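You operate a simulated robot arm through the tools that you are given. There is no shell and no other tool. Be economical: measure what you need, move in short steps, check, and stop when the job is done.

Carry out the task below with a simulated two-armed robot. There is one attempt and no reset: what you move stays moved.

JOB
Take the lid off the jar marked "nuts" on the top of the workbench and lay it down there. Open the middle workbench drawer, fetch the grey brake shoe and set it in the inside of the middle workbench drawer, then shut the drawer. Take the grey scrap from the top of the workbench and put it in the small pan. Put the yellow crayon on the top of the workbench away on the top of the tyre bench. Take the red pad on the top of the workbench and put it away on the top of the tool stand. Take the carton on the back strip of the tyre bench and put it away on the shelf of the tool stand. Take the red box and leave it on the right end of the blue trolley. Fetch the tread gauge and set it on top of the teal cover. Fetch the orange carton and set it on the back strip of the tyre bench. Put the scrub pad on top of the blue tin on the back strip of the tyre bench. Pull the top workbench drawer open. The order is free. Set down upright: carton, tread gauge, orange carton.

The check looks at the end state, three seconds after you hand in, the way a careful person would. Anything else that was tipped, shoved, dropped, spilled or broken makes it a failure. Lids that push on must go on centred and level and be pressed home; caps that screw on are set level and turned clockwise until they are tight.

ROBOT AND FRAMES
Two 7-joint arms with fingered hands on one trunk, on a base that drives. Base frame: it is fixed to the floor where the robot stands at the start and does not move with it; the origin is under the middle of the robot, x ahead of it, y to its left, z up; the surface under the hand at the start is at about z = 0.84. Readings come in m, degrees, newtons and seconds.
The left shoulder is at the start at [0.2, 0.135, 0.97], the right one opposite. Places, roughly: back strip of the tyre bench [0.9, 2.7, 0.8]; carton [0.75, 1.5, 1]; green jar, red jar, white jar [0.75, 0, 0.75]; grey brake shoe (5x10x3 cm) [0.6, -0.8, 0.9]; inside of the middle workbench drawer [0.7, -1.3, 0.6]; middle workbench drawer [0.6, -1.3, 0.6]; orange carton [0.5, 2.25, 0.25]; red box [0.75, 1.75, 0.75]; red pad (9x6x5 cm) [0.8, 0.9, 0.9]; right end of the blue trolley [-3.4, -0.3, 0.8]; scrap [0.75, -1.25, 0.75]; scrub pad (5x4x4 cm) [0.4, 2.8, 0.9]; shelf of the tool stand (24x46 cm) [-7.08, 4.32, 0.16]; small pan (26x26x8 cm) [0.9, -0.8, 0.9]; teal cover (10x6x4 cm) [0.5, -1.3, 0.9]; tin [0.75, 3.75, 0.75]; top of the tool stand (20x20 cm) [-7.06, 4.3, 0.56]; top of the tyre bench [0.5, 2.7, 0.8]; top workbench drawer [0.6, -1.3, 0.7]; tread gauge [0.75, 1.75, 1]; yellow crayon (3x3x8 cm) [0.9, -1.3, 0.9]. Payload 4 kg a hand.
The TCP of each hand is the grasp point between the finger pads, 0.025 m short of the fingertips. In the tool frame z runs along the fingers and y along their closing line. The gripper opens to 0.088 m. The gripper's body begins 0.029 m behind the TCP. The gripper is a hand of 4 fingers: y runs from the thumb to the fingers, the wrist lies at [-0.013, -0.106, -0.174] in the tool frame, and closing takes about 1.5 s.
Orientation is that of the tool frame in the base frame, as [roll, pitch, yaw] about the fixed x, y, z axes, in that order (R = Rz(yaw) Ry(pitch) Rx(roll)). With the fingers straight down and the wrist toward the robot, the tool's x, y and z point along [0, 1, 0], [1, 0, 0] and [0, 0, -1] of the base frame.

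CONTROLS
- The arms move only by the tool jog_arm. It takes "left_deltas", "right_deltas" or both (then of equal length, played together; a hand with none holds still); each is a list of rows, each an object (a shift or turn left out is 0, a gripper value left out holds the last) with "slide": the shift along the tool's x, y, z in cm, a list of three; "dr": the turn, a rotation vector about the tool's x, y, z in degrees, a list of three; "claw": the opening in per cent of the stroke, from 0 (shut) to 100 (fully open). In form: [{"slide": [x, y, z], "dr": [ax, ay, az], "claw": claw}, ...]. A call has 1 to 12 rows; each row is the pose to reach, as a shift and turn from the pose commanded when the call began, along the tool's axes at that moment. Rows are played at 5 a second. More than 0.05 m and 8.6 degrees between two rows, or a gripper value outside its range, and nothing of the call is played. Where a pose cannot be reached the arm comes as near as it can. A force on the tool above 40 N (or 10 N above the force at the start of the call, whichever is more), or a blocked arm, ends the call early, and 0.2 s more pass. The fingers move at their own pace (about 0.153 m/s each) and stop on an object; they squeeze with about 25 N. The grip force told is the motor's: it shows also when the fingers shut on nothing. Time passes only in rows, and 0.2 s behind the last, so rows that repeat a pose let the fingers close. It gives the time, the measured TCP pose, the force on the tool (base axes), the opening and the grip force at its end, in the units of the frame above (readings bear some noise), with the torque about the TCP (base axes, N m) and any sound that the robot's microphone picked up, and new pictures: "pictures" is both (left out), scene, wrist or none (wrist: the cameras of the hands that moved).
- Cameras (640 x 400 px; columns grow to the right, rows downward): "scene" is now at [0.1311, -0.0232, 1.5672]; the picture's right is [-0.21, -0.98, 0.00], its down [-0.73, 0.16, -0.67] and it looks along [0.65, -0.14, -0.75] (base axes); focal length 274 px, centre (320, 200). "left" rides on the left gripper at [-0.064, -0.083, -0.098] in its tool frame; the picture's right is [-0.62, -0.37, 0.69], its down [0.71, -0.63, 0.30] and it looks along [0.32, 0.68, 0.65] (tool axes); focal length 265 px, centre (320, 200). "right" rides on the right gripper at [0.064, -0.083, -0.098] in its tool frame; the picture's right is [-0.62, 0.37, -0.69], its down [-0.71, -0.63, 0.30] and it looks along [-0.32, 0.68, 0.65] (tool axes); focal length 265 px, centre (320, 200). There is no depth. A picture from a camera that has moved, and an enlarged one, comes with that camera's place and axes in the base frame and with its lens. The place of the scene camera against the robot may be out by one fixed shift of up to 0.012 m in any direction.
- move_column(by): slides the trunk up (or, below 0, down) by that many m; the arms and the scene camera ride with it, the base frame stays. It gives what a move gives, with no picture.
- base_move(legs): drives the robot by 1 to 6 legs, each [ahead, left, turn to the left] in m, m and degrees, along the robot's own axes; the way and the turn of a leg run together, so that a leg with both is an arc; at most 1.5 m and 180 degrees a leg. The arms and the cameras ride along, it lands a little off, and it stops where it bumps. It gives what a move gives, and a new picture of the scene camera.
- set_grasp(shape, hand): the hand has 4 fingers and takes this shape, open, in about a second: jaw (thumb against the fingers, like two jaws); tri (thumb and two fingers); tip (a fingertip pinch); poke (one finger out to press); point (the index stretched); flat (the hand flat); cup (the hand cupped); fist (a fist). The gripper value then closes the fingers along that shape, each until it touches; the sizes above hold for jaw. It gives what a move gives, with no picture.
- aim_head(pan, tilt): turns the head with the scene camera to pan (to the left, within 97 degrees either way) and tilt (down, from -29 to 69), counted from straight ahead of the robot. It gives what a move gives, and a new picture of the scene camera.
- zoom(camera, box): a new picture of the part [left, top, right, bottom] of that camera's present view, enlarged. No time passes.
- finish_job(): hands the job in; it is judged then, once.

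Work in short steps. Places have to be worked out from the pictures, the camera data and where the tool is seen: move nearer, look again, correct. Check each grasp and each placing, and mend what went wrong. You have 546 turns and 360 pictures in all, those below and enlarged ones among them. Open the grippers and draw the arms clear of the work before you hand the job in, unless the task says otherwise.

The tools are called after "Call:" as name(argument=value, ...) on one line, values as JSON. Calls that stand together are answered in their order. jog_arm: Moves the arms, as the interface text tells. Its arguments: {"type":"object","properties":{"left_deltas":{"type":"array","items":{"type":"object","properties":{"slide":{"type":"array","items":{"type":"number"}},"dr":{"type":"array","items":{"type":"number"}},"claw":{"type":"number"}}}},"right_deltas":{"type":"array","items":{"type":"object","properties":{"slide":{"type":"array","items":{"type":"number"}},"dr":{"type":"array","items":{"type":"number"}},"claw":{"type":"number"}}}},"pictures":{"type":"string","enum":["both","scene","wrist","none"]}},"required":[]} The other tools are called the same way: move_column (by) slides the trunk up or down; set_grasp (shape, hand) gives the hand a shape; base_move (legs) drives the base; aim_head (pan, tilt) turns the head that bears the scene camera; zoom (camera, box) takes an enlarged picture of a part of a camera's view; finish_job () hands the job in.

At the start:

```text
t: 0.0
left_tcp_pos: [0.63, 0.0996, 1.0978]
left_tool_rot: [-180.0, 0.0, 90.0]
left_contact_force: [-0.7, 0.1, -0.1]
left_ft_torque: [0.02, -0.02, -0.01]
left_width: 0.0878
left_grip_force: 0.0
left_shape: jaw
right_tcp_pos: [0.5422, -0.3353, 1.1397]
right_tool_rot: [180.0, 0.0, 90.0]
right_contact_force: [-0.5, 0.2, -0.2]
right_ft_torque: [-0.01, 0.01, 0.0]
right_width: 0.0876
right_grip_force: 0.0
right_shape: jaw
trunk travel left (down, up): [-0.575, 0.195]
robot x, y, heading: [0.0015, -0.0021, -0.2]
head pan, tilt: [-12.3, 48.2]
```

scene: 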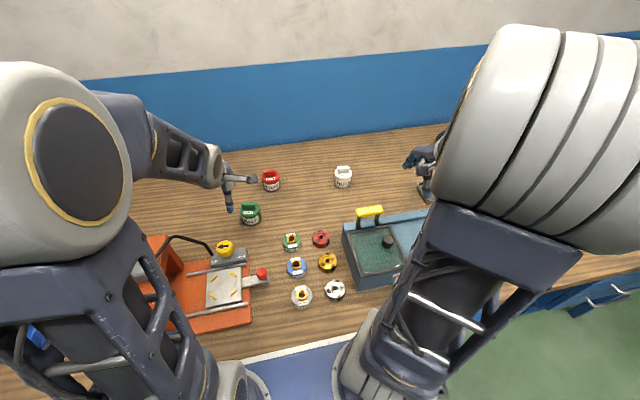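
right: 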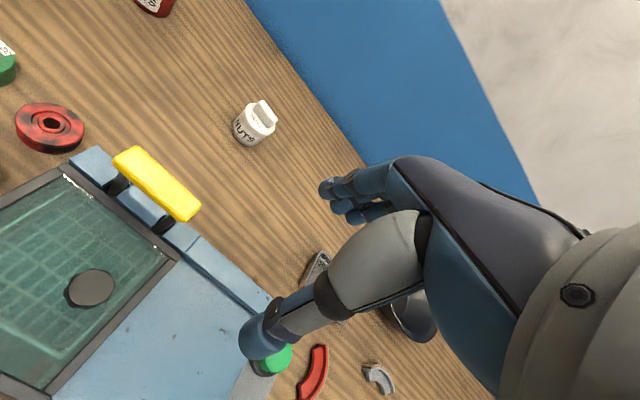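
left: 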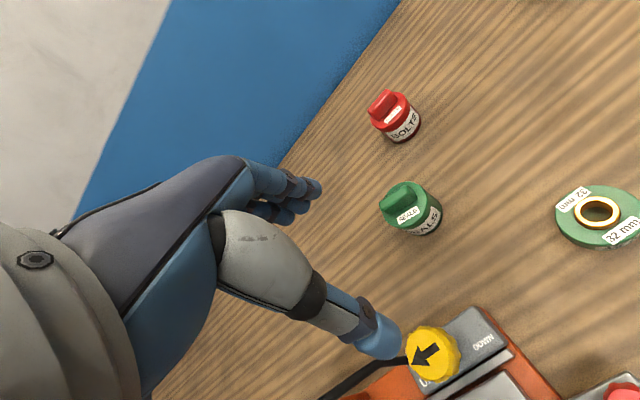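

The right wrist view shows the white jar labelled "NUTS" with a ridged lid. I zoom in on it and the scene to identify the lid type.

Call:
zoom(camera="right", box=[210, 80, 306, 160])

Call:
zoom(camera="scene", box=[230, 150, 390, 250])

Call:
aim_head(pan=-60, tilt=40)

Call:
aim_head(pan=60, tilt=35)

```text
5.00 times, centred on (258, 120) of right
camera zoom: at [0.4572, -0.273, 1.2363], right [0.37, -0.62, 0.69], down [-0.63, -0.71, -0.3], along [0.68, -0.32, -0.65], focal length 1327 px, centre (630, 600)
```

zoom: 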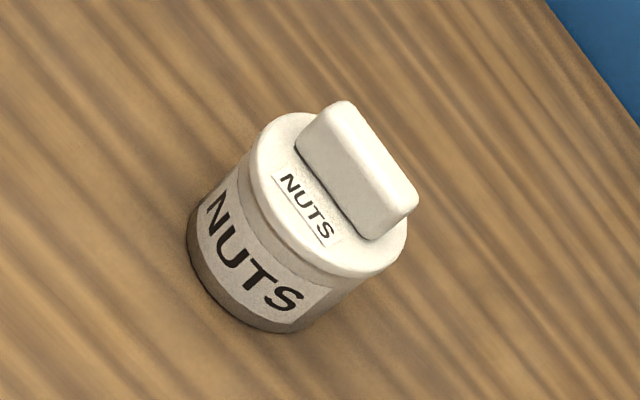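

```text
4.00 times, centred on (310, 200) of scene
camera zoom: at [0.1311, -0.0232, 1.5672], right [-0.21, -0.98, 0.0], down [-0.73, 0.16, -0.67], along [0.65, -0.14, -0.75], focal length 1095 px, centre (360, 200)
```

zoom: 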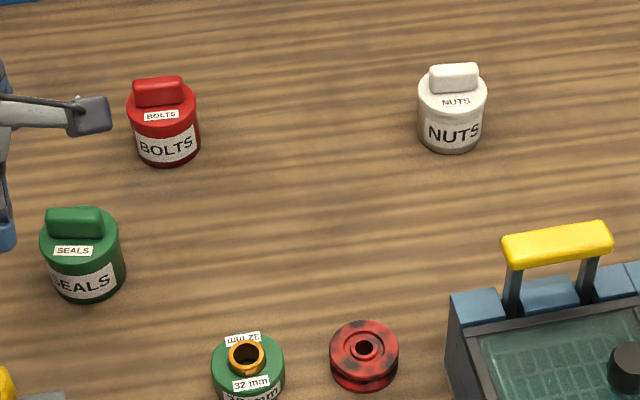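

```text
t: 1.2
left_tcp_pos: [0.6291, 0.0996, 1.0974]
left_tool_rot: [-180.0, 0.0, 90.0]
left_contact_force: [-1.0, -0.1, -0.3]
left_ft_torque: [-0.02, 0.01, -0.03]
left_width: 0.0876
left_grip_force: 0.0
left_shape: jaw
right_tcp_pos: [0.5414, -0.3357, 1.1383]
right_tool_rot: [-179.9, 0.0, 89.9]
right_contact_force: [0.3, 0.0, -0.2]
right_ft_torque: [-0.01, -0.02, -0.01]
right_width: 0.0878
right_grip_force: 0.0
right_shape: jaw
trunk travel left (down, up): [-0.575, 0.195]
robot x, y, heading: [-0.0004, 0.0014, -0.0]
head pan, tilt: [-60.0, 40.0]
camera scene: at [0.0968, -0.08, 1.5789], right [-0.87, -0.5, 0.0], down [-0.32, 0.56, -0.77], along [0.38, -0.66, -0.64], focal length 274 px, centre (320, 200)
```

scene: 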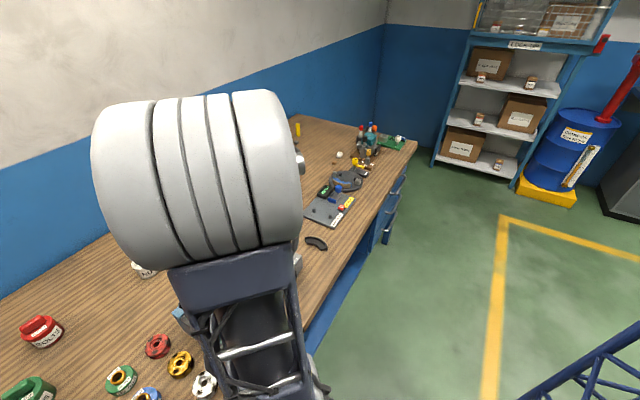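

```text
t: 3.2
left_tcp_pos: [0.6306, 0.0995, 1.0962]
left_tool_rot: [179.9, -0.1, 90.0]
left_contact_force: [-0.6, 0.6, -0.6]
left_ft_torque: [0.01, 0.0, 0.0]
left_width: 0.0876
left_grip_force: 0.1
left_shape: jaw
right_tcp_pos: [0.5417, -0.335, 1.1388]
right_tool_rot: [-180.0, 0.0, 90.0]
right_contact_force: [-0.2, -0.2, 0.9]
right_ft_torque: [-0.03, 0.01, -0.03]
right_width: 0.0875
right_grip_force: 0.0
right_shape: jaw
trunk travel left (down, up): [-0.575, 0.195]
robot x, y, heading: [-0.0044, 0.002, -0.2]
head pan, tilt: [60.0, 35.0]
camera scene: at [0.0983, 0.0698, 1.5865], right [0.87, -0.5, 0.0], down [-0.29, -0.5, -0.82], along [0.41, 0.71, -0.57], focal length 274 px, centre (320, 200)
```

scene: 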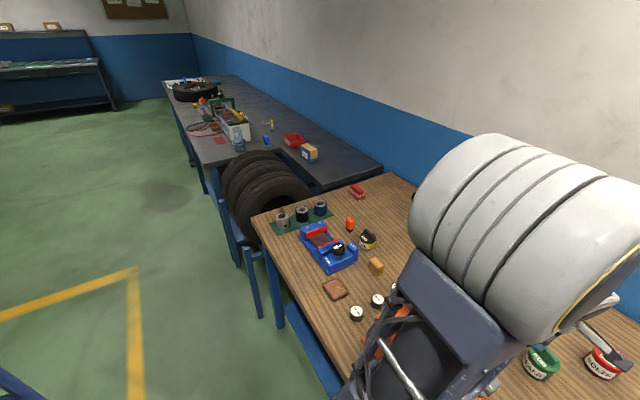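

The lid has a bar handle running roughly along y, at about (0.81,-0.26). I move the right hand over it at height first, head looking at it.

Call:
jog_arm(right_deltas=[{"slide": [1.1, 3.9, 0]}, {"slide": [2.2, 7.8, 0]}, {"slide": [3.3, 11.7, 1]}, {"slide": [4.4, 15.6, 2]}, {"slide": [5.6, 19.5, 4]}, {"slide": [6.7, 23.4, 6]}, {"slide": [7.8, 27.2, 9]}], pictures="wrist")

Call:
aim_head(pan=-15, tilt=45)

```text
t: 4.8
left_tcp_pos: [0.6289, 0.0995, 1.0967]
left_tool_rot: [179.9, 0.0, 90.0]
left_contact_force: [0.6, 0.4, -1.2]
left_ft_torque: [-0.02, -0.01, -0.01]
left_width: 0.0876
left_grip_force: 0.1
left_shape: jaw
right_tcp_pos: [0.8164, -0.2566, 1.0456]
right_tool_rot: [-180.0, 0.0, 90.1]
right_contact_force: [0.7, 0.0, 0.8]
right_ft_torque: [-0.01, 0.02, -0.01]
right_width: 0.0876
right_grip_force: 0.0
right_shape: jaw
trunk travel left (down, up): [-0.575, 0.195]
robot x, y, heading: [0.0011, -0.0021, -0.0]
head pan, tilt: [60.0, 35.0]
camera right: at [0.7313, -0.1939, 1.1436], right [0.37, -0.62, 0.69], down [-0.63, -0.71, -0.3], along [0.68, -0.32, -0.65], focal length 265 px, centre (320, 200)
```

right: 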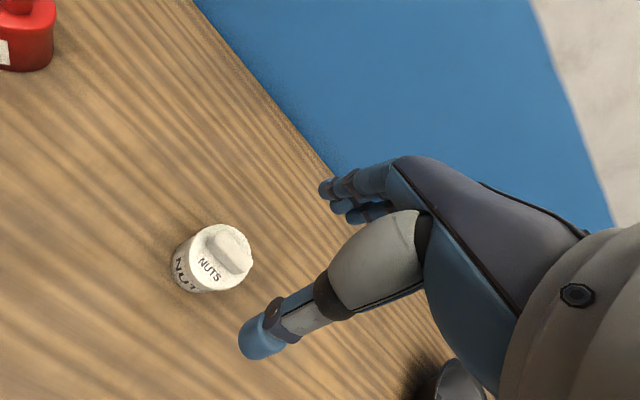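

```text
t: 6.2
left_tcp_pos: [0.6303, 0.1, 1.0961]
left_tool_rot: [180.0, 0.0, 90.0]
left_contact_force: [0.1, 0.2, -0.4]
left_ft_torque: [-0.02, 0.01, 0.02]
left_width: 0.0876
left_grip_force: 0.1
left_shape: jaw
right_tcp_pos: [0.8156, -0.2566, 1.0459]
right_tool_rot: [180.0, 0.0, 90.0]
right_contact_force: [0.3, -0.9, 0.5]
right_ft_torque: [0.0, 0.0, 0.02]
right_width: 0.0877
right_grip_force: 0.1
right_shape: jaw
trunk travel left (down, up): [-0.575, 0.195]
robot x, y, heading: [-0.0039, -0.0005, 0.3]
head pan, tilt: [-15.0, 45.0]
camera scene: at [0.1328, -0.0274, 1.5717], right [-0.26, -0.97, 0.0], down [-0.68, 0.18, -0.71], along [0.68, -0.18, -0.71], focal length 274 px, centre (320, 200)
```

scene: 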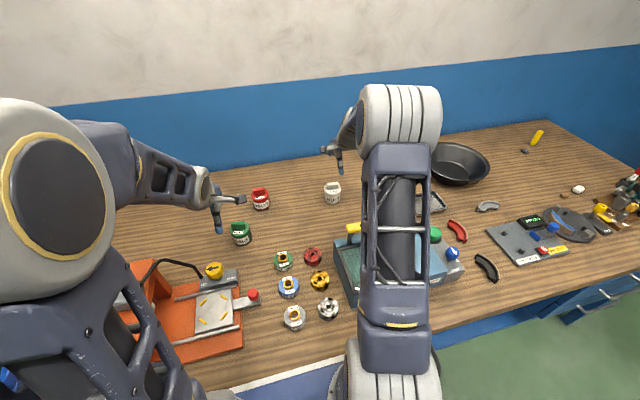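

Triangulating gives bar centre near (0.83,-0.257), top ~0.905. I lower to z≈0.965 and look again.

Call:
jog_arm(right_deltas=[{"slide": [0, 1.6, 4]}, {"slide": [0, 1.6, 8]}], pictures="both")

Call:
zoom(camera="scene", box=[280, 130, 392, 200])

```text
t: 6.8
left_tcp_pos: [0.6288, 0.1001, 1.0962]
left_tool_rot: [-180.0, 0.0, 90.0]
left_contact_force: [0.5, 0.6, 0.0]
left_ft_torque: [-0.01, -0.01, 0.02]
left_width: 0.0877
left_grip_force: 0.0
left_shape: jaw
right_tcp_pos: [0.8312, -0.2572, 0.9659]
right_tool_rot: [179.9, 0.0, 90.0]
right_contact_force: [-0.3, 0.4, 0.5]
right_ft_torque: [-0.05, 0.02, 0.02]
right_width: 0.0878
right_grip_force: 0.1
right_shape: jaw
trunk travel left (down, up): [-0.575, 0.195]
robot x, y, heading: [-0.0003, 0.0031, -0.1]
head pan, tilt: [-15.0, 45.0]
camera scene: at [0.1325, -0.0273, 1.5717], right [-0.26, -0.97, 0.0], down [-0.68, 0.18, -0.71], along [0.68, -0.18, -0.71], focal length 274 px, centre (320, 200)
camera right: at [0.7465, -0.1946, 1.0633], right [0.37, -0.62, 0.69], down [-0.63, -0.71, -0.3], along [0.68, -0.32, -0.65], focal length 265 px, centre (320, 200)
```

scene: 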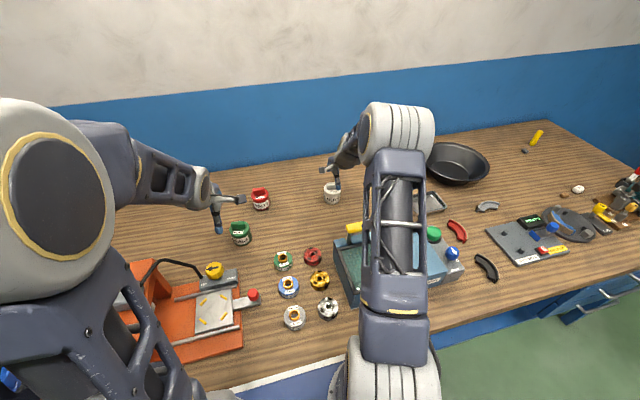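
right: 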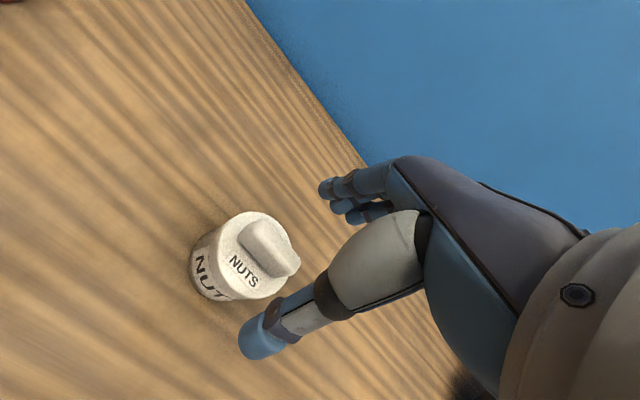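

```text
5.71 times, centred on (336, 165) of scene
camera zoom: at [0.1325, -0.0273, 1.5717], right [-0.26, -0.97, 0.0], down [-0.68, 0.18, -0.71], along [0.68, -0.18, -0.71], focal length 1564 px, centre (229, 400)
```

zoom: 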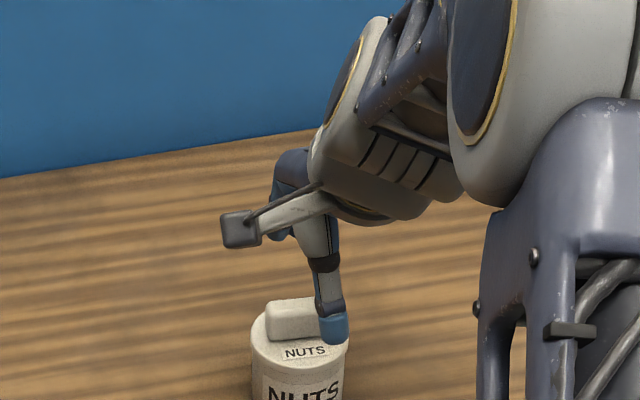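

Bar at x≈0.838. I descend so that fingertips sit just above the lid face.

Call:
jog_arm(right_deltas=[{"slide": [0, 0.7, 2.5]}, {"slide": [0, 0.7, 4.9]}], pictures="wrist")

Call:
zoom(camera="scene", box=[304, 150, 368, 215])

```text
t: 7.4
left_tcp_pos: [0.6291, 0.1, 1.097]
left_tool_rot: [-180.0, 0.0, 90.0]
left_contact_force: [0.1, -0.3, -0.6]
left_ft_torque: [0.03, -0.02, -0.02]
left_width: 0.0875
left_grip_force: 0.0
left_shape: jaw
right_tcp_pos: [0.8368, -0.2585, 0.9184]
right_tool_rot: [180.0, 0.0, 90.0]
right_contact_force: [0.7, 0.6, 0.5]
right_ft_torque: [0.0, 0.01, 0.02]
right_width: 0.0879
right_grip_force: 0.0
right_shape: jaw
trunk travel left (down, up): [-0.575, 0.195]
robot x, y, heading: [-0.0049, -0.0004, -0.2]
head pan, tilt: [-15.0, 45.0]
camera right: at [0.7523, -0.1957, 1.0158], right [0.37, -0.62, 0.69], down [-0.63, -0.71, -0.3], along [0.68, -0.32, -0.65], focal length 265 px, centre (320, 200)
```

right: 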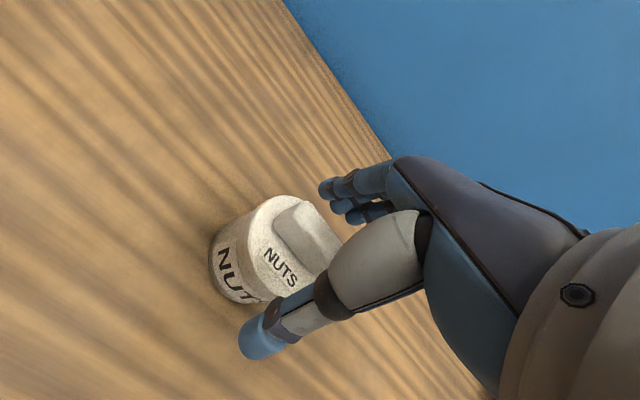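

```text
6.15 times, centred on (336, 182) of scene
camera zoom: at [0.1327, -0.0274, 1.5717], right [-0.26, -0.97, 0.0], down [-0.68, 0.18, -0.71], along [0.68, -0.18, -0.71], focal length 1685 px, centre (222, 308)
```

zoom: 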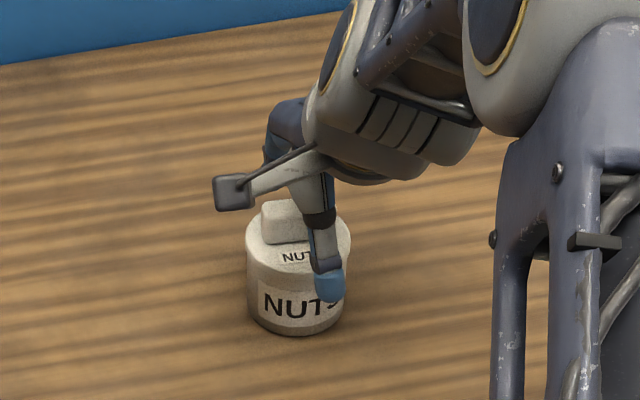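

The bar is about 0.5 cm to +y of the grip plane; I shift, descend 2 mm and close gently.

Call:
jog_arm(right_deltas=[{"slide": [0.6, 0.2, 0.2], "claw": 100}, {"slide": [0.6, 0.2, 0.2], "claw": 50}, {"slide": [0.6, 0.2, 0.2], "claw": 25}, {"slide": [0.6, 0.2, 0.2], "claw": 0}, {"slide": [0.6, 0.2, 0.2], "claw": 0}, {"slide": [0.6, 0.2, 0.2], "claw": 0}, {"slide": [0.6, 0.2, 0.2], "claw": 0}, {"slide": [0.6, 0.2, 0.2], "claw": 0}], pictures="wrist")

Call:
zoom(camera="scene", box=[304, 150, 368, 215])

```text
t: 9.2
left_tcp_pos: [0.6291, 0.0994, 1.0978]
left_tool_rot: [-180.0, 0.0, 89.9]
left_contact_force: [0.2, 0.5, 0.1]
left_ft_torque: [-0.01, 0.01, 0.04]
left_width: 0.0875
left_grip_force: 0.0
left_shape: jaw
right_tcp_pos: [0.8396, -0.2518, 0.9167]
right_tool_rot: [-180.0, -0.1, 90.0]
right_contact_force: [1.2, 3.1, 5.9]
right_ft_torque: [-0.02, 0.05, 0.09]
right_width: 0.0519
right_grip_force: 24.9
right_shape: jaw
trunk travel left (down, up): [-0.575, 0.195]
robot x, y, heading: [0.0004, 0.0032, 0.1]
head pan, tilt: [-15.0, 45.0]
camera right: at [0.7542, -0.1892, 1.0145], right [0.37, -0.62, 0.69], down [-0.63, -0.71, -0.3], along [0.68, -0.32, -0.65], focal length 265 px, centre (320, 200)
```

right: 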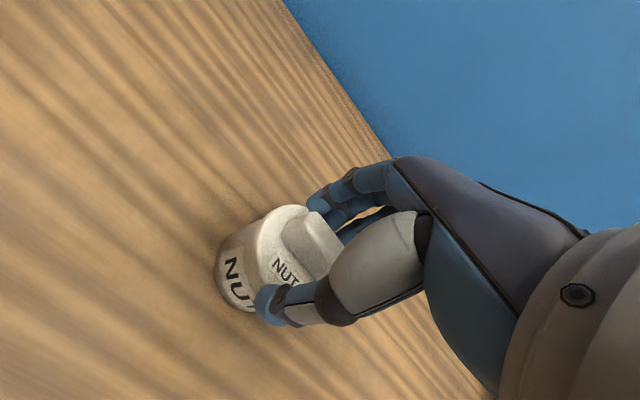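

```text
6.15 times, centred on (336, 182) of scene
camera zoom: at [0.1326, -0.0273, 1.5717], right [-0.26, -0.97, 0.0], down [-0.68, 0.18, -0.71], along [0.68, -0.18, -0.71], focal length 1685 px, centre (222, 308)
```

zoom: 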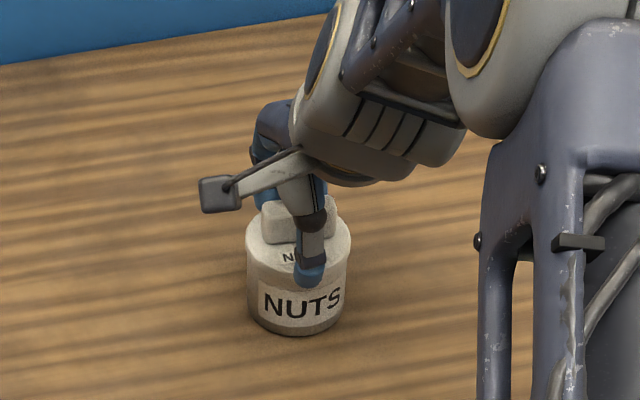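

Width 5.2 cm: the fingers caught the lid rim rather than the bar. I open, rise 1 cm, and close again on the bar.

Call:
jog_arm(right_deltas=[{"claw": 60}, {"claw": 80}, {"slide": [0, -0.1, -0.5], "claw": 80}, {"slide": [0, -0.1, -1.0], "claw": 80}, {"slide": [0, -0.1, -1.0], "claw": 30}, {"slide": [0, -0.1, -1.0], "claw": 0}, {"slide": [0, -0.1, -1.0], "claw": 0}, {"slide": [0, -0.1, -1.0], "claw": 0}, {"slide": [0, -0.1, -1.0], "claw": 0}, {"slide": [0, -0.1, -1.0], "claw": 0}], pictures="wrist")

Call:
zoom(camera="scene", box=[304, 150, 368, 215])

```text
t: 11.4
left_tcp_pos: [0.6296, 0.1002, 1.0971]
left_tool_rot: [180.0, 0.0, 90.0]
left_contact_force: [0.1, -0.4, 0.0]
left_ft_torque: [-0.01, 0.01, 0.02]
left_width: 0.0876
left_grip_force: 0.0
left_shape: jaw
right_tcp_pos: [0.8374, -0.2519, 0.9273]
right_tool_rot: [-180.0, 0.0, 90.0]
right_contact_force: [0.1, 1.5, 0.2]
right_ft_torque: [-0.02, -0.02, -0.01]
right_width: 0.0107
right_grip_force: 25.4
right_shape: jaw
trunk travel left (down, up): [-0.575, 0.195]
robot x, y, heading: [0.0004, 0.0029, 0.1]
head pan, tilt: [-15.0, 45.0]
heard: snap
camera right: at [0.7529, -0.1894, 1.0253], right [0.37, -0.62, 0.69], down [-0.63, -0.71, -0.3], along [0.68, -0.32, -0.65], focal length 265 px, centre (320, 200)
```

right: 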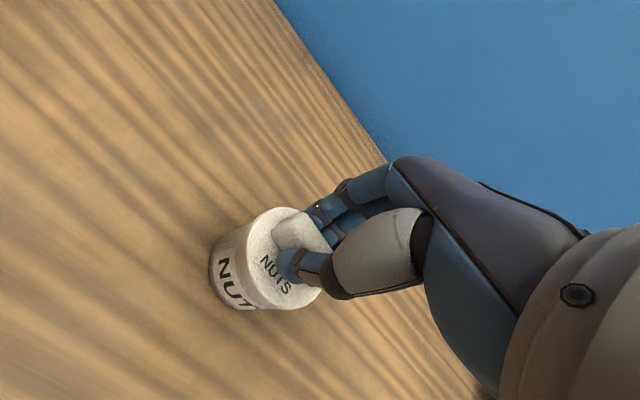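

```text
6.15 times, centred on (336, 182) of scene
camera zoom: at [0.1328, -0.0275, 1.5717], right [-0.26, -0.97, 0.0], down [-0.68, 0.18, -0.71], along [0.68, -0.18, -0.71], focal length 1685 px, centre (222, 308)
```

zoom: 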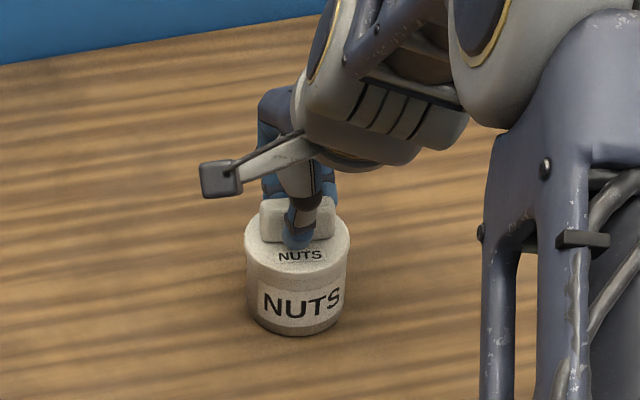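

A snap was heard (lid released or gripped) and the bar is held (1.1 cm). I lift slowly straight up and look.

Call:
jog_arm(right_deltas=[{"slide": [0, 0, -0.5]}, {"slide": [0, 0, -1.0]}, {"slide": [0, 0, -2.0]}, {"slide": [0, 0, -3.0]}], pictures="wrist")

Call:
zoom(camera="scene", box=[304, 150, 368, 215])

```text
t: 12.4
left_tcp_pos: [0.6302, 0.0995, 1.0968]
left_tool_rot: [-180.0, 0.0, 90.1]
left_contact_force: [0.1, 1.1, 0.1]
left_ft_torque: [-0.01, 0.0, 0.01]
left_width: 0.0875
left_grip_force: 0.0
left_shape: jaw
right_tcp_pos: [0.8363, -0.2515, 0.9577]
right_tool_rot: [-180.0, 0.0, 90.0]
right_contact_force: [1.1, 0.0, -0.2]
right_ft_torque: [0.01, 0.01, 0.01]
right_width: 0.0108
right_grip_force: 25.0
right_shape: jaw
trunk travel left (down, up): [-0.575, 0.195]
robot x, y, heading: [0.0034, 0.0015, -0.2]
head pan, tilt: [-15.0, 45.0]
camera right: at [0.7525, -0.189, 1.0552], right [0.37, -0.62, 0.69], down [-0.63, -0.71, -0.3], along [0.68, -0.32, -0.65], focal length 265 px, centre (320, 200)
```

right: 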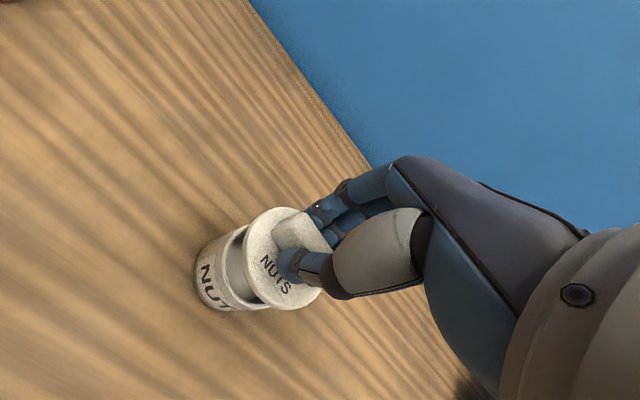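

```text
6.15 times, centred on (336, 182) of scene
camera zoom: at [0.1329, -0.0275, 1.5716], right [-0.26, -0.97, 0.0], down [-0.68, 0.18, -0.71], along [0.68, -0.18, -0.71], focal length 1685 px, centre (222, 308)
```

zoom: 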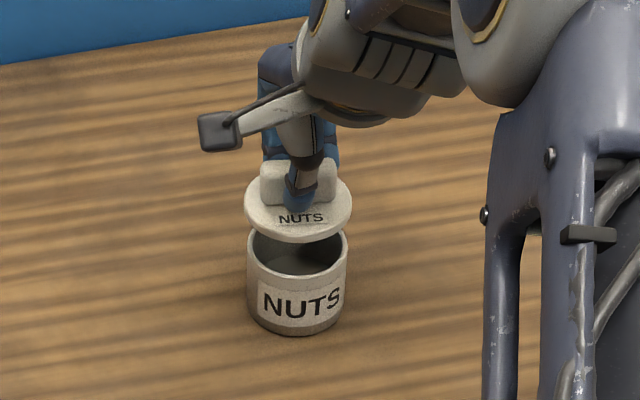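

Lid is off. I carry it toward +y to a free place near (0.83,-0.13) and lower toward the table.

Call:
jog_arm(right_deltas=[{"slide": [0, 0, -2]}, {"slide": [4, 0, -3]}, {"slide": [8, 0, -3]}, {"slide": [12, 0, -1]}, {"slide": [12, 0, 2.5]}, {"slide": [12, 0, 5]}, {"slide": [12, 0, 6]}], pictures="wrist")

Call:
zoom(camera="scene", box=[250, 150, 362, 220])

```text
t: 14.0
left_tcp_pos: [0.6294, 0.0994, 1.0969]
left_tool_rot: [-180.0, 0.0, 90.0]
left_contact_force: [-0.2, -0.5, -0.4]
left_ft_torque: [-0.01, 0.02, -0.01]
left_width: 0.0877
left_grip_force: 0.1
left_shape: jaw
right_tcp_pos: [0.8379, -0.1313, 0.8982]
right_tool_rot: [-180.0, 0.0, 90.0]
right_contact_force: [-0.6, 1.3, -0.2]
right_ft_torque: [-0.02, 0.01, 0.02]
right_width: 0.0106
right_grip_force: 25.0
right_shape: jaw
trunk travel left (down, up): [-0.575, 0.195]
robot x, y, heading: [-0.003, 0.0023, 0.2]
head pan, tilt: [-15.0, 45.0]
camera right: at [0.754, -0.0693, 0.9952], right [0.37, -0.62, 0.69], down [-0.63, -0.71, -0.3], along [0.68, -0.32, -0.65], focal length 265 px, centre (320, 200)
```

right: 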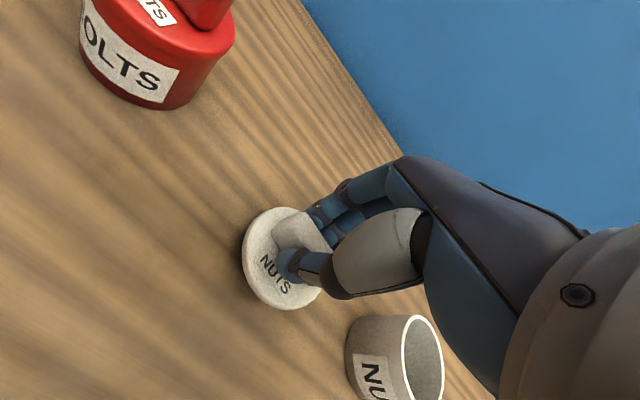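

```text
5.71 times, centred on (306, 185) of scene
camera zoom: at [0.1327, -0.0274, 1.5717], right [-0.26, -0.97, 0.0], down [-0.68, 0.18, -0.71], along [0.68, -0.18, -0.71], focal length 1564 px, centre (400, 286)
```

zoom: 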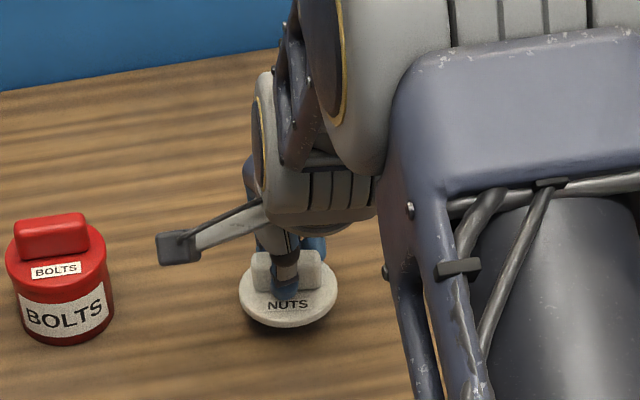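

Clear of the other jars. I lower in small steps until contact.

Call:
jog_arm(right_deltas=[{"slide": [0, 0, 0.5]}, {"slide": [0, 0, 1.0]}, {"slide": [0, 0, 1.5]}, {"slide": [0, 0, 2.0]}, {"slide": [0, 0, 2.5]}, {"slide": [0, 0, 3.0]}], pictures="none")

Call:
zoom(camera="scene", box=[250, 150, 362, 220])

```text
t: 15.4
left_tcp_pos: [0.6291, 0.1006, 1.0977]
left_tool_rot: [180.0, 0.1, 89.9]
left_contact_force: [0.1, -0.4, -0.4]
left_ft_torque: [-0.01, -0.04, 0.0]
left_width: 0.0874
left_grip_force: 0.0
left_shape: jaw
right_tcp_pos: [0.8396, -0.1317, 0.8743]
right_tool_rot: [179.5, 0.1, 90.0]
right_contact_force: [-9.9, 0.3, 35.6]
right_ft_torque: [0.03, 0.21, 0.01]
right_width: 0.0122
right_grip_force: 24.6
right_shape: jaw
trunk travel left (down, up): [-0.575, 0.195]
robot x, y, heading: [0.0002, -0.0029, 0.2]
head pan, tilt: [-15.0, 45.0]
```

```text
5.71 times, centred on (306, 185) of scene
camera zoom: at [0.1313, -0.0272, 1.5725], right [-0.26, -0.97, 0.0], down [-0.68, 0.18, -0.71], along [0.68, -0.18, -0.71], focal length 1564 px, centre (400, 286)
```

zoom: 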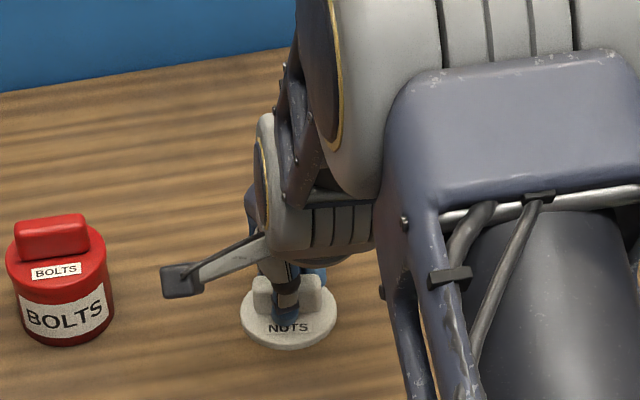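

The lid rests on the table. I back off a few mm, open, and raise.

Call:
jog_arm(right_deltas=[{"slide": [0, 0, -0.4]}, {"slide": [0, 0, -0.4], "claw": 25}, {"slide": [0, 0, -0.4], "claw": 50}, {"slide": [0, 0, -0.4], "claw": 50}, {"slide": [0, 0, -4], "claw": 60}, {"slide": [0, 0, -8], "claw": 100}, {"slide": [0, -4, -12], "claw": 100}, {"slide": [0, -8, -16], "claw": 100}], pictures="scene")

Call:
zoom(camera="scene", box=[250, 150, 362, 220])

```text
refused: row 7 steps farther than a row can; nothing moved
```

```text
5.71 times, centred on (306, 185) of scene
camera zoom: at [0.1313, -0.0272, 1.5725], right [-0.26, -0.97, 0.0], down [-0.68, 0.18, -0.71], along [0.68, -0.18, -0.71], focal length 1564 px, centre (400, 286)
```

zoom: 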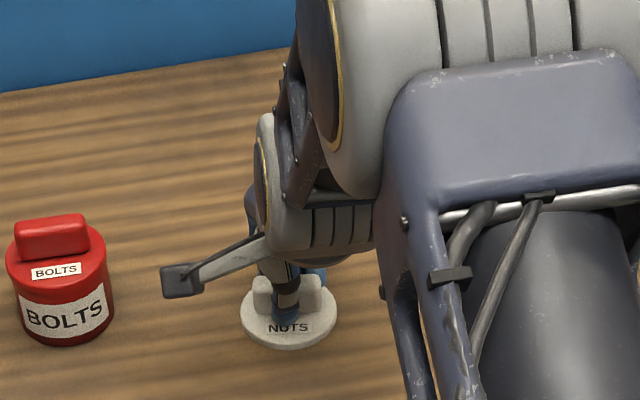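

A step was too large (Euclidean); I resend with smaller steps.

Call:
jog_arm(right_deltas=[{"slide": [0, 0, -0.4]}, {"slide": [0, 0, -0.4], "claw": 25}, {"slide": [0, 0, -0.4], "claw": 50}, {"slide": [0, 0, -0.4], "claw": 50}, {"slide": [0, 0, -4], "claw": 60}, {"slide": [0, 0, -8], "claw": 100}, {"slide": [0, -3, -11.5], "claw": 100}, {"slide": [0, -6, -15], "claw": 100}], pictures="none")

Call:
aim_head(pan=-20, tilt=45)

```text
t: 17.2
left_tcp_pos: [0.6293, 0.0978, 1.096]
left_tool_rot: [-179.9, 0.1, 90.0]
left_contact_force: [0.4, 0.0, -0.2]
left_ft_torque: [0.01, 0.01, 0.01]
left_width: 0.0875
left_grip_force: 0.0
left_shape: jaw
right_tcp_pos: [0.7775, -0.1315, 1.0195]
right_tool_rot: [-179.9, 0.0, 90.0]
right_contact_force: [0.6, 0.2, 0.9]
right_ft_torque: [0.02, 0.02, 0.0]
right_width: 0.088
right_grip_force: 0.0
right_shape: jaw
trunk travel left (down, up): [-0.575, 0.195]
robot x, y, heading: [-0.0028, 0.0005, -0.0]
head pan, tilt: [-15.0, 45.0]
```

```text
t: 17.9
left_tcp_pos: [0.6299, 0.0986, 1.0975]
left_tool_rot: [179.9, 0.0, 90.1]
left_contact_force: [0.5, 0.3, -0.5]
left_ft_torque: [-0.01, 0.04, 0.01]
left_width: 0.0875
left_grip_force: 0.0
left_shape: jaw
right_tcp_pos: [0.7781, -0.1324, 1.017]
right_tool_rot: [-180.0, 0.0, 90.0]
right_contact_force: [0.1, -0.3, 0.1]
right_ft_torque: [0.02, 0.02, -0.01]
right_width: 0.0876
right_grip_force: 0.0
right_shape: jaw
trunk travel left (down, up): [-0.575, 0.195]
robot x, y, heading: [-0.0032, 0.0005, -0.4]
head pan, tilt: [-20.0, 45.0]
camera scene: at [0.1307, -0.0342, 1.5717], right [-0.34, -0.94, 0.0], down [-0.66, 0.24, -0.71], along [0.66, -0.24, -0.71], focal length 274 px, centre (320, 200)
```

scene: 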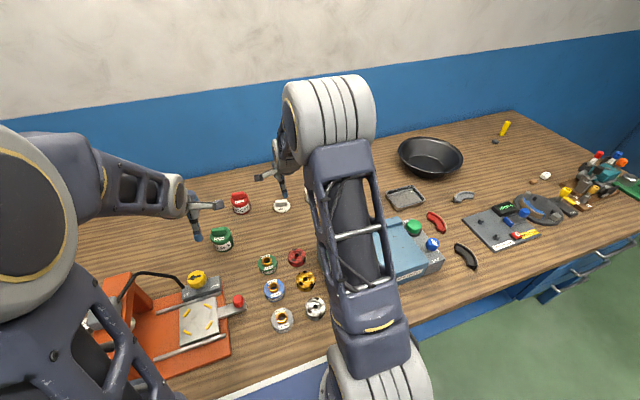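

Lid lies flat. Next the right end of the bench: I raise the right hand and drive sideways to y≈-1.0.

Call:
jog_arm(right_deltas=[{"slide": [-3, -3, -2.5]}, {"slide": [-6, -6, -5]}, {"slide": [-9, -9, -7.5]}, {"slide": [-12, -12, -10]}, {"slide": [-15, -15, -12]}], pictures="none")

Call:
base_move(legs=[[-0.1, 0, 0], [0, -1.0, 0]])

Call:
aim_head(pan=-10, tilt=50)

```text
t: 19.1
left_tcp_pos: [0.6303, 0.0998, 1.0961]
left_tool_rot: [180.0, 0.0, 90.0]
left_contact_force: [0.2, -0.2, 0.0]
left_ft_torque: [-0.03, 0.01, -0.03]
left_width: 0.0875
left_grip_force: 0.0
left_shape: jaw
right_tcp_pos: [0.6288, -0.2805, 1.1376]
right_tool_rot: [-180.0, 0.0, 90.0]
right_contact_force: [-0.2, 0.3, 0.4]
right_ft_torque: [-0.01, 0.01, 0.03]
right_width: 0.0878
right_grip_force: 0.1
right_shape: jaw
trunk travel left (down, up): [-0.575, 0.195]
robot x, y, heading: [-0.0012, -0.0001, -0.4]
head pan, tilt: [-20.0, 45.0]
```

```text
t: 24.9
left_tcp_pos: [0.5249, -0.8967, 1.0969]
left_tool_rot: [-180.0, 0.0, 88.9]
left_contact_force: [0.3, 0.1, -0.9]
left_ft_torque: [0.01, 0.02, 0.04]
left_width: 0.0875
left_grip_force: 0.0
left_shape: jaw
right_tcp_pos: [0.5185, -1.2774, 1.1369]
right_tool_rot: [-179.9, 0.0, 89.0]
right_contact_force: [0.4, -0.5, 0.3]
right_ft_torque: [-0.02, 0.0, 0.0]
right_width: 0.0883
right_grip_force: 0.0
right_shape: jaw
trunk travel left (down, up): [-0.575, 0.195]
robot x, y, heading: [-0.1059, -0.9854, -1.0]
head pan, tilt: [-20.0, 45.0]
camera scene: at [0.0229, -1.0221, 1.5717], right [-0.36, -0.93, 0.0], down [-0.66, 0.25, -0.71], along [0.66, -0.25, -0.71], focal length 274 px, centre (320, 200)
```

scene: 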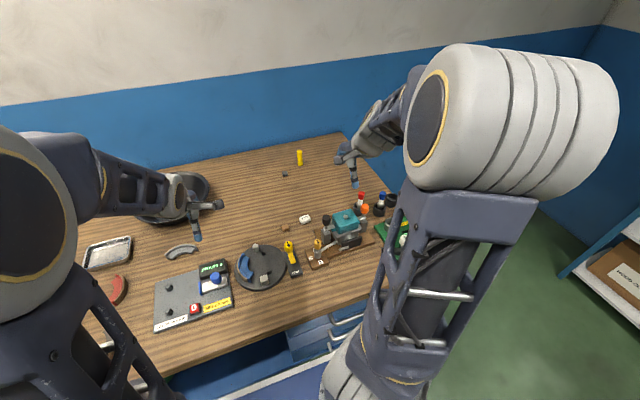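

```text
t: 25.7
left_tcp_pos: [0.5244, -0.8961, 1.0969]
left_tool_rot: [-180.0, -0.1, 89.0]
left_contact_force: [-0.9, 0.3, 0.1]
left_ft_torque: [-0.05, 0.01, 0.01]
left_width: 0.0875
left_grip_force: 0.1
left_shape: jaw
right_tcp_pos: [0.517, -1.2774, 1.1376]
right_tool_rot: [-179.9, 0.0, 89.1]
right_contact_force: [-0.2, 0.5, -0.2]
right_ft_torque: [0.02, 0.04, -0.02]
right_width: 0.0879
right_grip_force: 0.0
right_shape: jaw
trunk travel left (down, up): [-0.575, 0.195]
robot x, y, heading: [-0.1046, -0.9863, -1.2]
head pan, tilt: [-10.0, 50.0]
camera scene: at [0.0226, -1.0076, 1.5648], right [-0.19, -0.98, 0.0], down [-0.75, 0.15, -0.64], along [0.63, -0.12, -0.77], focal length 274 px, centre (320, 200)
```

scene: 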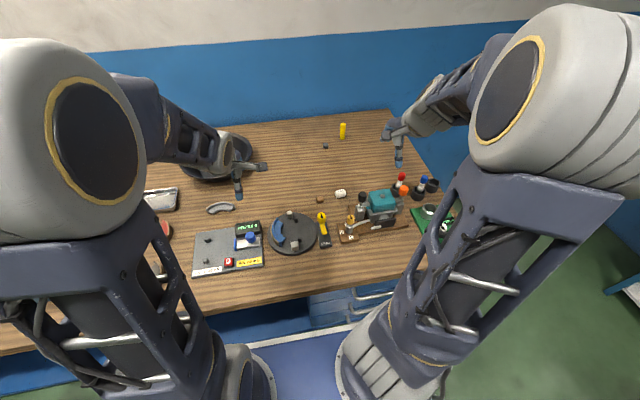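

Zoom to identify the scrap, brake shoe, and teal cover.

Call:
zoom(camera="scene", box=[300, 110, 460, 260])

Call:
zoom(camera="scene", box=[140, 130, 340, 290])

```text
2.67 times, centred on (380, 185) of scene
camera zoom: at [0.0226, -1.0076, 1.5648], right [-0.19, -0.98, 0.0], down [-0.75, 0.15, -0.64], along [0.63, -0.12, -0.77], focal length 730 px, centre (160, 240)
```

zoom: 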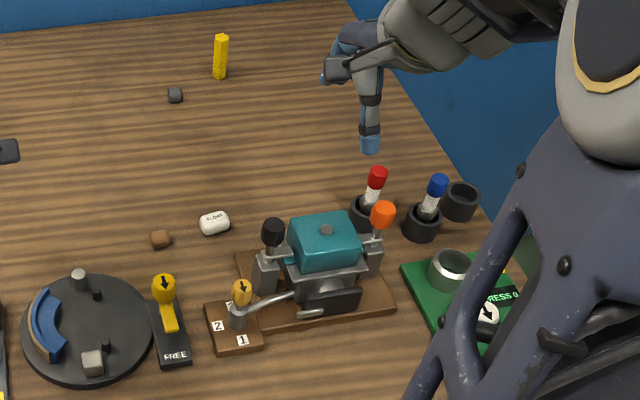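

```text
2.50 times, centred on (240, 210) of scene
camera zoom: at [0.0226, -1.0076, 1.5648], right [-0.19, -0.98, 0.0], down [-0.75, 0.15, -0.64], along [0.63, -0.12, -0.77], focal length 684 px, centre (520, 175)
```

zoom: 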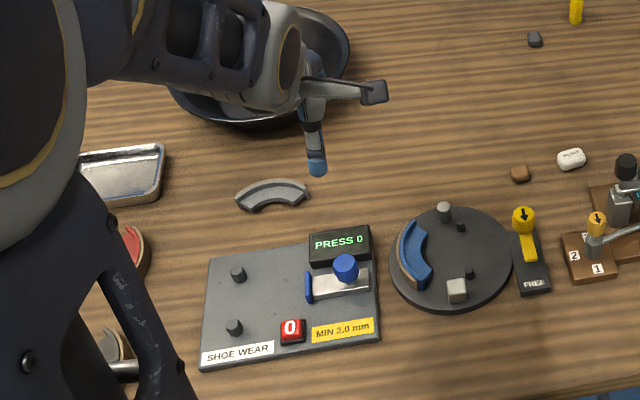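

Scrap is at ≈(0.88,-1.20), crayon standing at ≈(0.93,-1.28). I drive forward 0.12 m and 0.1 m right.

Call:
base_move(legs=[[0.12, -0.1, 1.1]])

```text
t: 27.1
left_tcp_pos: [0.6445, -0.9856, 1.0962]
left_tool_rot: [180.0, 0.0, 90.2]
left_contact_force: [-0.7, 0.2, -0.8]
left_ft_torque: [0.03, 0.01, 0.0]
left_width: 0.0876
left_grip_force: 0.1
left_shape: jaw
right_tcp_pos: [0.6457, -1.3672, 1.1374]
right_tool_rot: [-180.0, 0.0, 90.2]
right_contact_force: [0.0, 0.9, -0.7]
right_ft_torque: [-0.02, -0.02, 0.01]
right_width: 0.0879
right_grip_force: 0.1
right_shape: jaw
trunk travel left (down, up): [-0.575, 0.195]
robot x, y, heading: [0.012, -1.0861, 0.1]
head pan, tilt: [-10.0, 50.0]
camera scene: at [0.1447, -1.1073, 1.5648], right [-0.17, -0.99, 0.0], down [-0.75, 0.13, -0.64], along [0.63, -0.11, -0.77], focal length 274 px, centre (320, 200)
```

scene: 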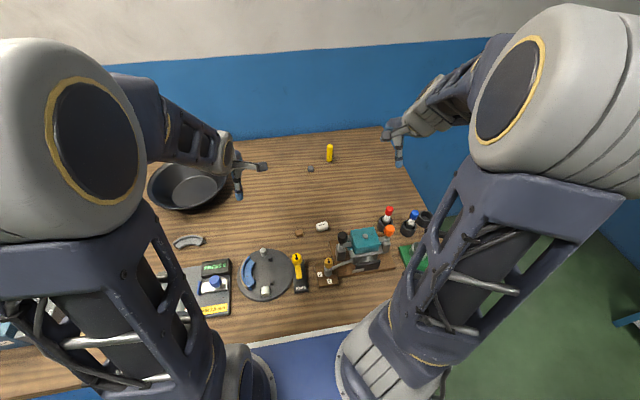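

Scrap confirmed at (0.882,-1.20). Move the right hand above it.

Call:
jog_arm(right_deltas=[{"slide": [2.6, 3.6, 1]}, {"slide": [5.2, 7.2, 2]}, {"slide": [7.8, 10.8, 4]}, {"slide": [10.4, 14.4, 6]}, {"slide": [12.8, 18, 8]}, {"slide": [15, 21, 11]}, {"slide": [16.7, 23.6, 14]}], pictures="both")

```text
t: 28.7
left_tcp_pos: [0.6438, -0.9873, 1.0976]
left_tool_rot: [179.9, 0.0, 90.1]
left_contact_force: [0.0, 0.4, 0.0]
left_ft_torque: [0.0, 0.01, 0.0]
left_width: 0.0876
left_grip_force: 0.2
left_shape: jaw
right_tcp_pos: [0.8817, -1.2003, 0.9969]
right_tool_rot: [179.9, -0.1, 90.2]
right_contact_force: [0.5, -0.4, 0.3]
right_ft_torque: [-0.01, 0.03, 0.0]
right_width: 0.088
right_grip_force: 0.0
right_shape: jaw
trunk travel left (down, up): [-0.575, 0.195]
robot x, y, heading: [0.0134, -1.0871, 0.3]
head pan, tilt: [-10.0, 50.0]
camera scene: at [0.1443, -1.1075, 1.5648], right [-0.17, -0.99, 0.0], down [-0.75, 0.13, -0.64], along [0.63, -0.11, -0.77], focal length 274 px, centre (320, 200)
camera right: at [0.7968, -1.1374, 1.0934], right [0.37, -0.62, 0.69], down [-0.63, -0.72, -0.3], along [0.69, -0.32, -0.65], focal length 265 px, centre (320, 200)
```

scene: 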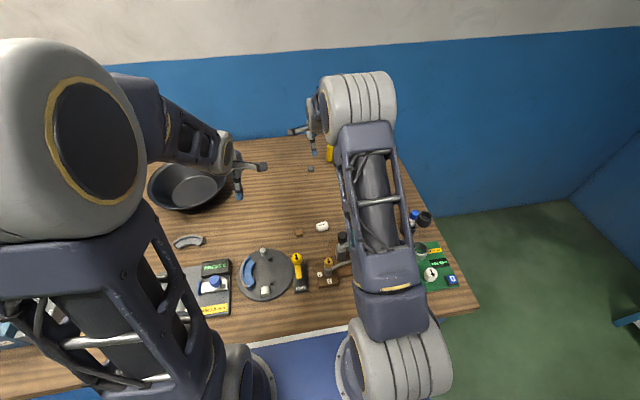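
right: 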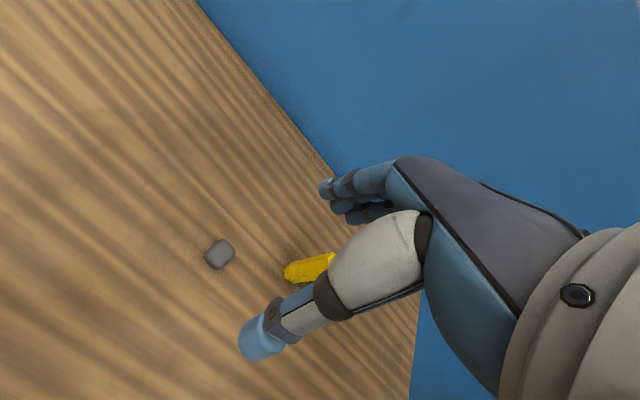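

Wrist view puts the scrap at ≈(0.898,-1.196). I lower halfway and re-check.

Call:
jog_arm(right_deltas=[{"slide": [0.3, 1.5, 4]}, {"slide": [0.3, 1.5, 8]}], pictures="wrist")

```text
t: 29.3
left_tcp_pos: [0.6428, -0.9861, 1.0969]
left_tool_rot: [180.0, 0.1, 90.2]
left_contact_force: [-0.7, -0.3, 0.4]
left_ft_torque: [0.04, -0.02, 0.01]
left_width: 0.0876
left_grip_force: 0.0
left_shape: jaw
right_tcp_pos: [0.8985, -1.1969, 0.9144]
right_tool_rot: [180.0, 0.0, 90.2]
right_contact_force: [-0.8, -0.8, -0.6]
right_ft_torque: [0.02, 0.01, 0.0]
right_width: 0.088
right_grip_force: 0.0
right_shape: jaw
trunk travel left (down, up): [-0.575, 0.195]
robot x, y, heading: [0.0185, -1.0877, -0.1]
head pan, tilt: [-10.0, 50.0]
camera right: at [0.8139, -1.1351, 1.0113], right [0.37, -0.62, 0.69], down [-0.63, -0.72, -0.3], along [0.69, -0.32, -0.65], focal length 265 px, centre (320, 200)
```

right: 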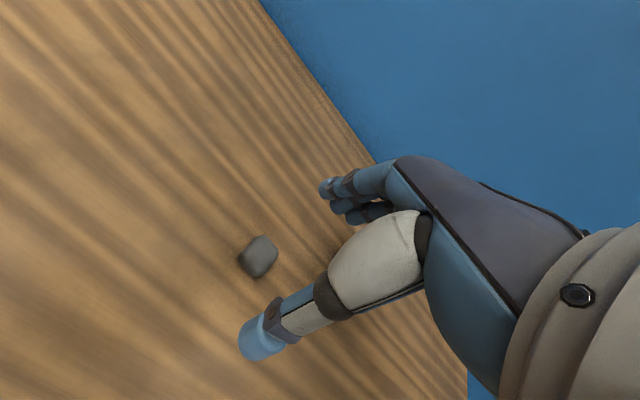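

On target. Descend to z≈0.869 and close.

Call:
jog_arm(right_deltas=[{"slide": [0.1, 0.1, 2.5]}, {"slide": [0.1, 0.1, 4.4]}, {"slide": [0.1, 0.1, 4.4], "claw": 40}, {"slide": [0.1, 0.1, 4.4], "claw": 0}, {"slide": [0.1, 0.1, 4.4], "claw": 0}, {"slide": [0.1, 0.1, 4.4], "claw": 0}, {"slide": [0.1, 0.1, 4.4], "claw": 0}, {"slide": [0.1, 0.1, 4.4], "claw": 0}], pictures="wrist")

```text
t: 31.1
left_tcp_pos: [0.6438, -0.9851, 1.098]
left_tool_rot: [180.0, 0.1, 90.3]
left_contact_force: [0.4, 0.2, 0.4]
left_ft_torque: [-0.02, 0.04, -0.02]
left_width: 0.0879
left_grip_force: 0.1
left_shape: jaw
right_tcp_pos: [0.8974, -1.1941, 0.8713]
right_tool_rot: [-180.0, 0.0, 90.2]
right_contact_force: [-1.3, 0.1, 2.3]
right_ft_torque: [0.04, 0.01, 0.0]
right_width: 0.0188
right_grip_force: 24.8
right_shape: jaw
trunk travel left (down, up): [-0.575, 0.195]
robot x, y, heading: [0.0173, -1.0872, 0.2]
head pan, tilt: [-10.0, 50.0]
camera right: at [0.8124, -1.1323, 0.9688], right [0.37, -0.62, 0.69], down [-0.63, -0.72, -0.3], along [0.69, -0.32, -0.65], focal length 265 px, centre (320, 200)
```

right: 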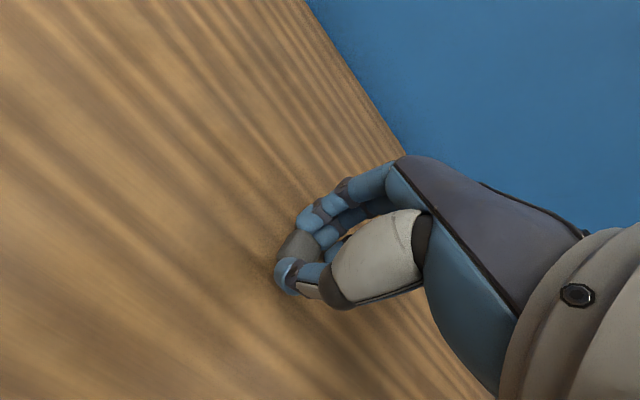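

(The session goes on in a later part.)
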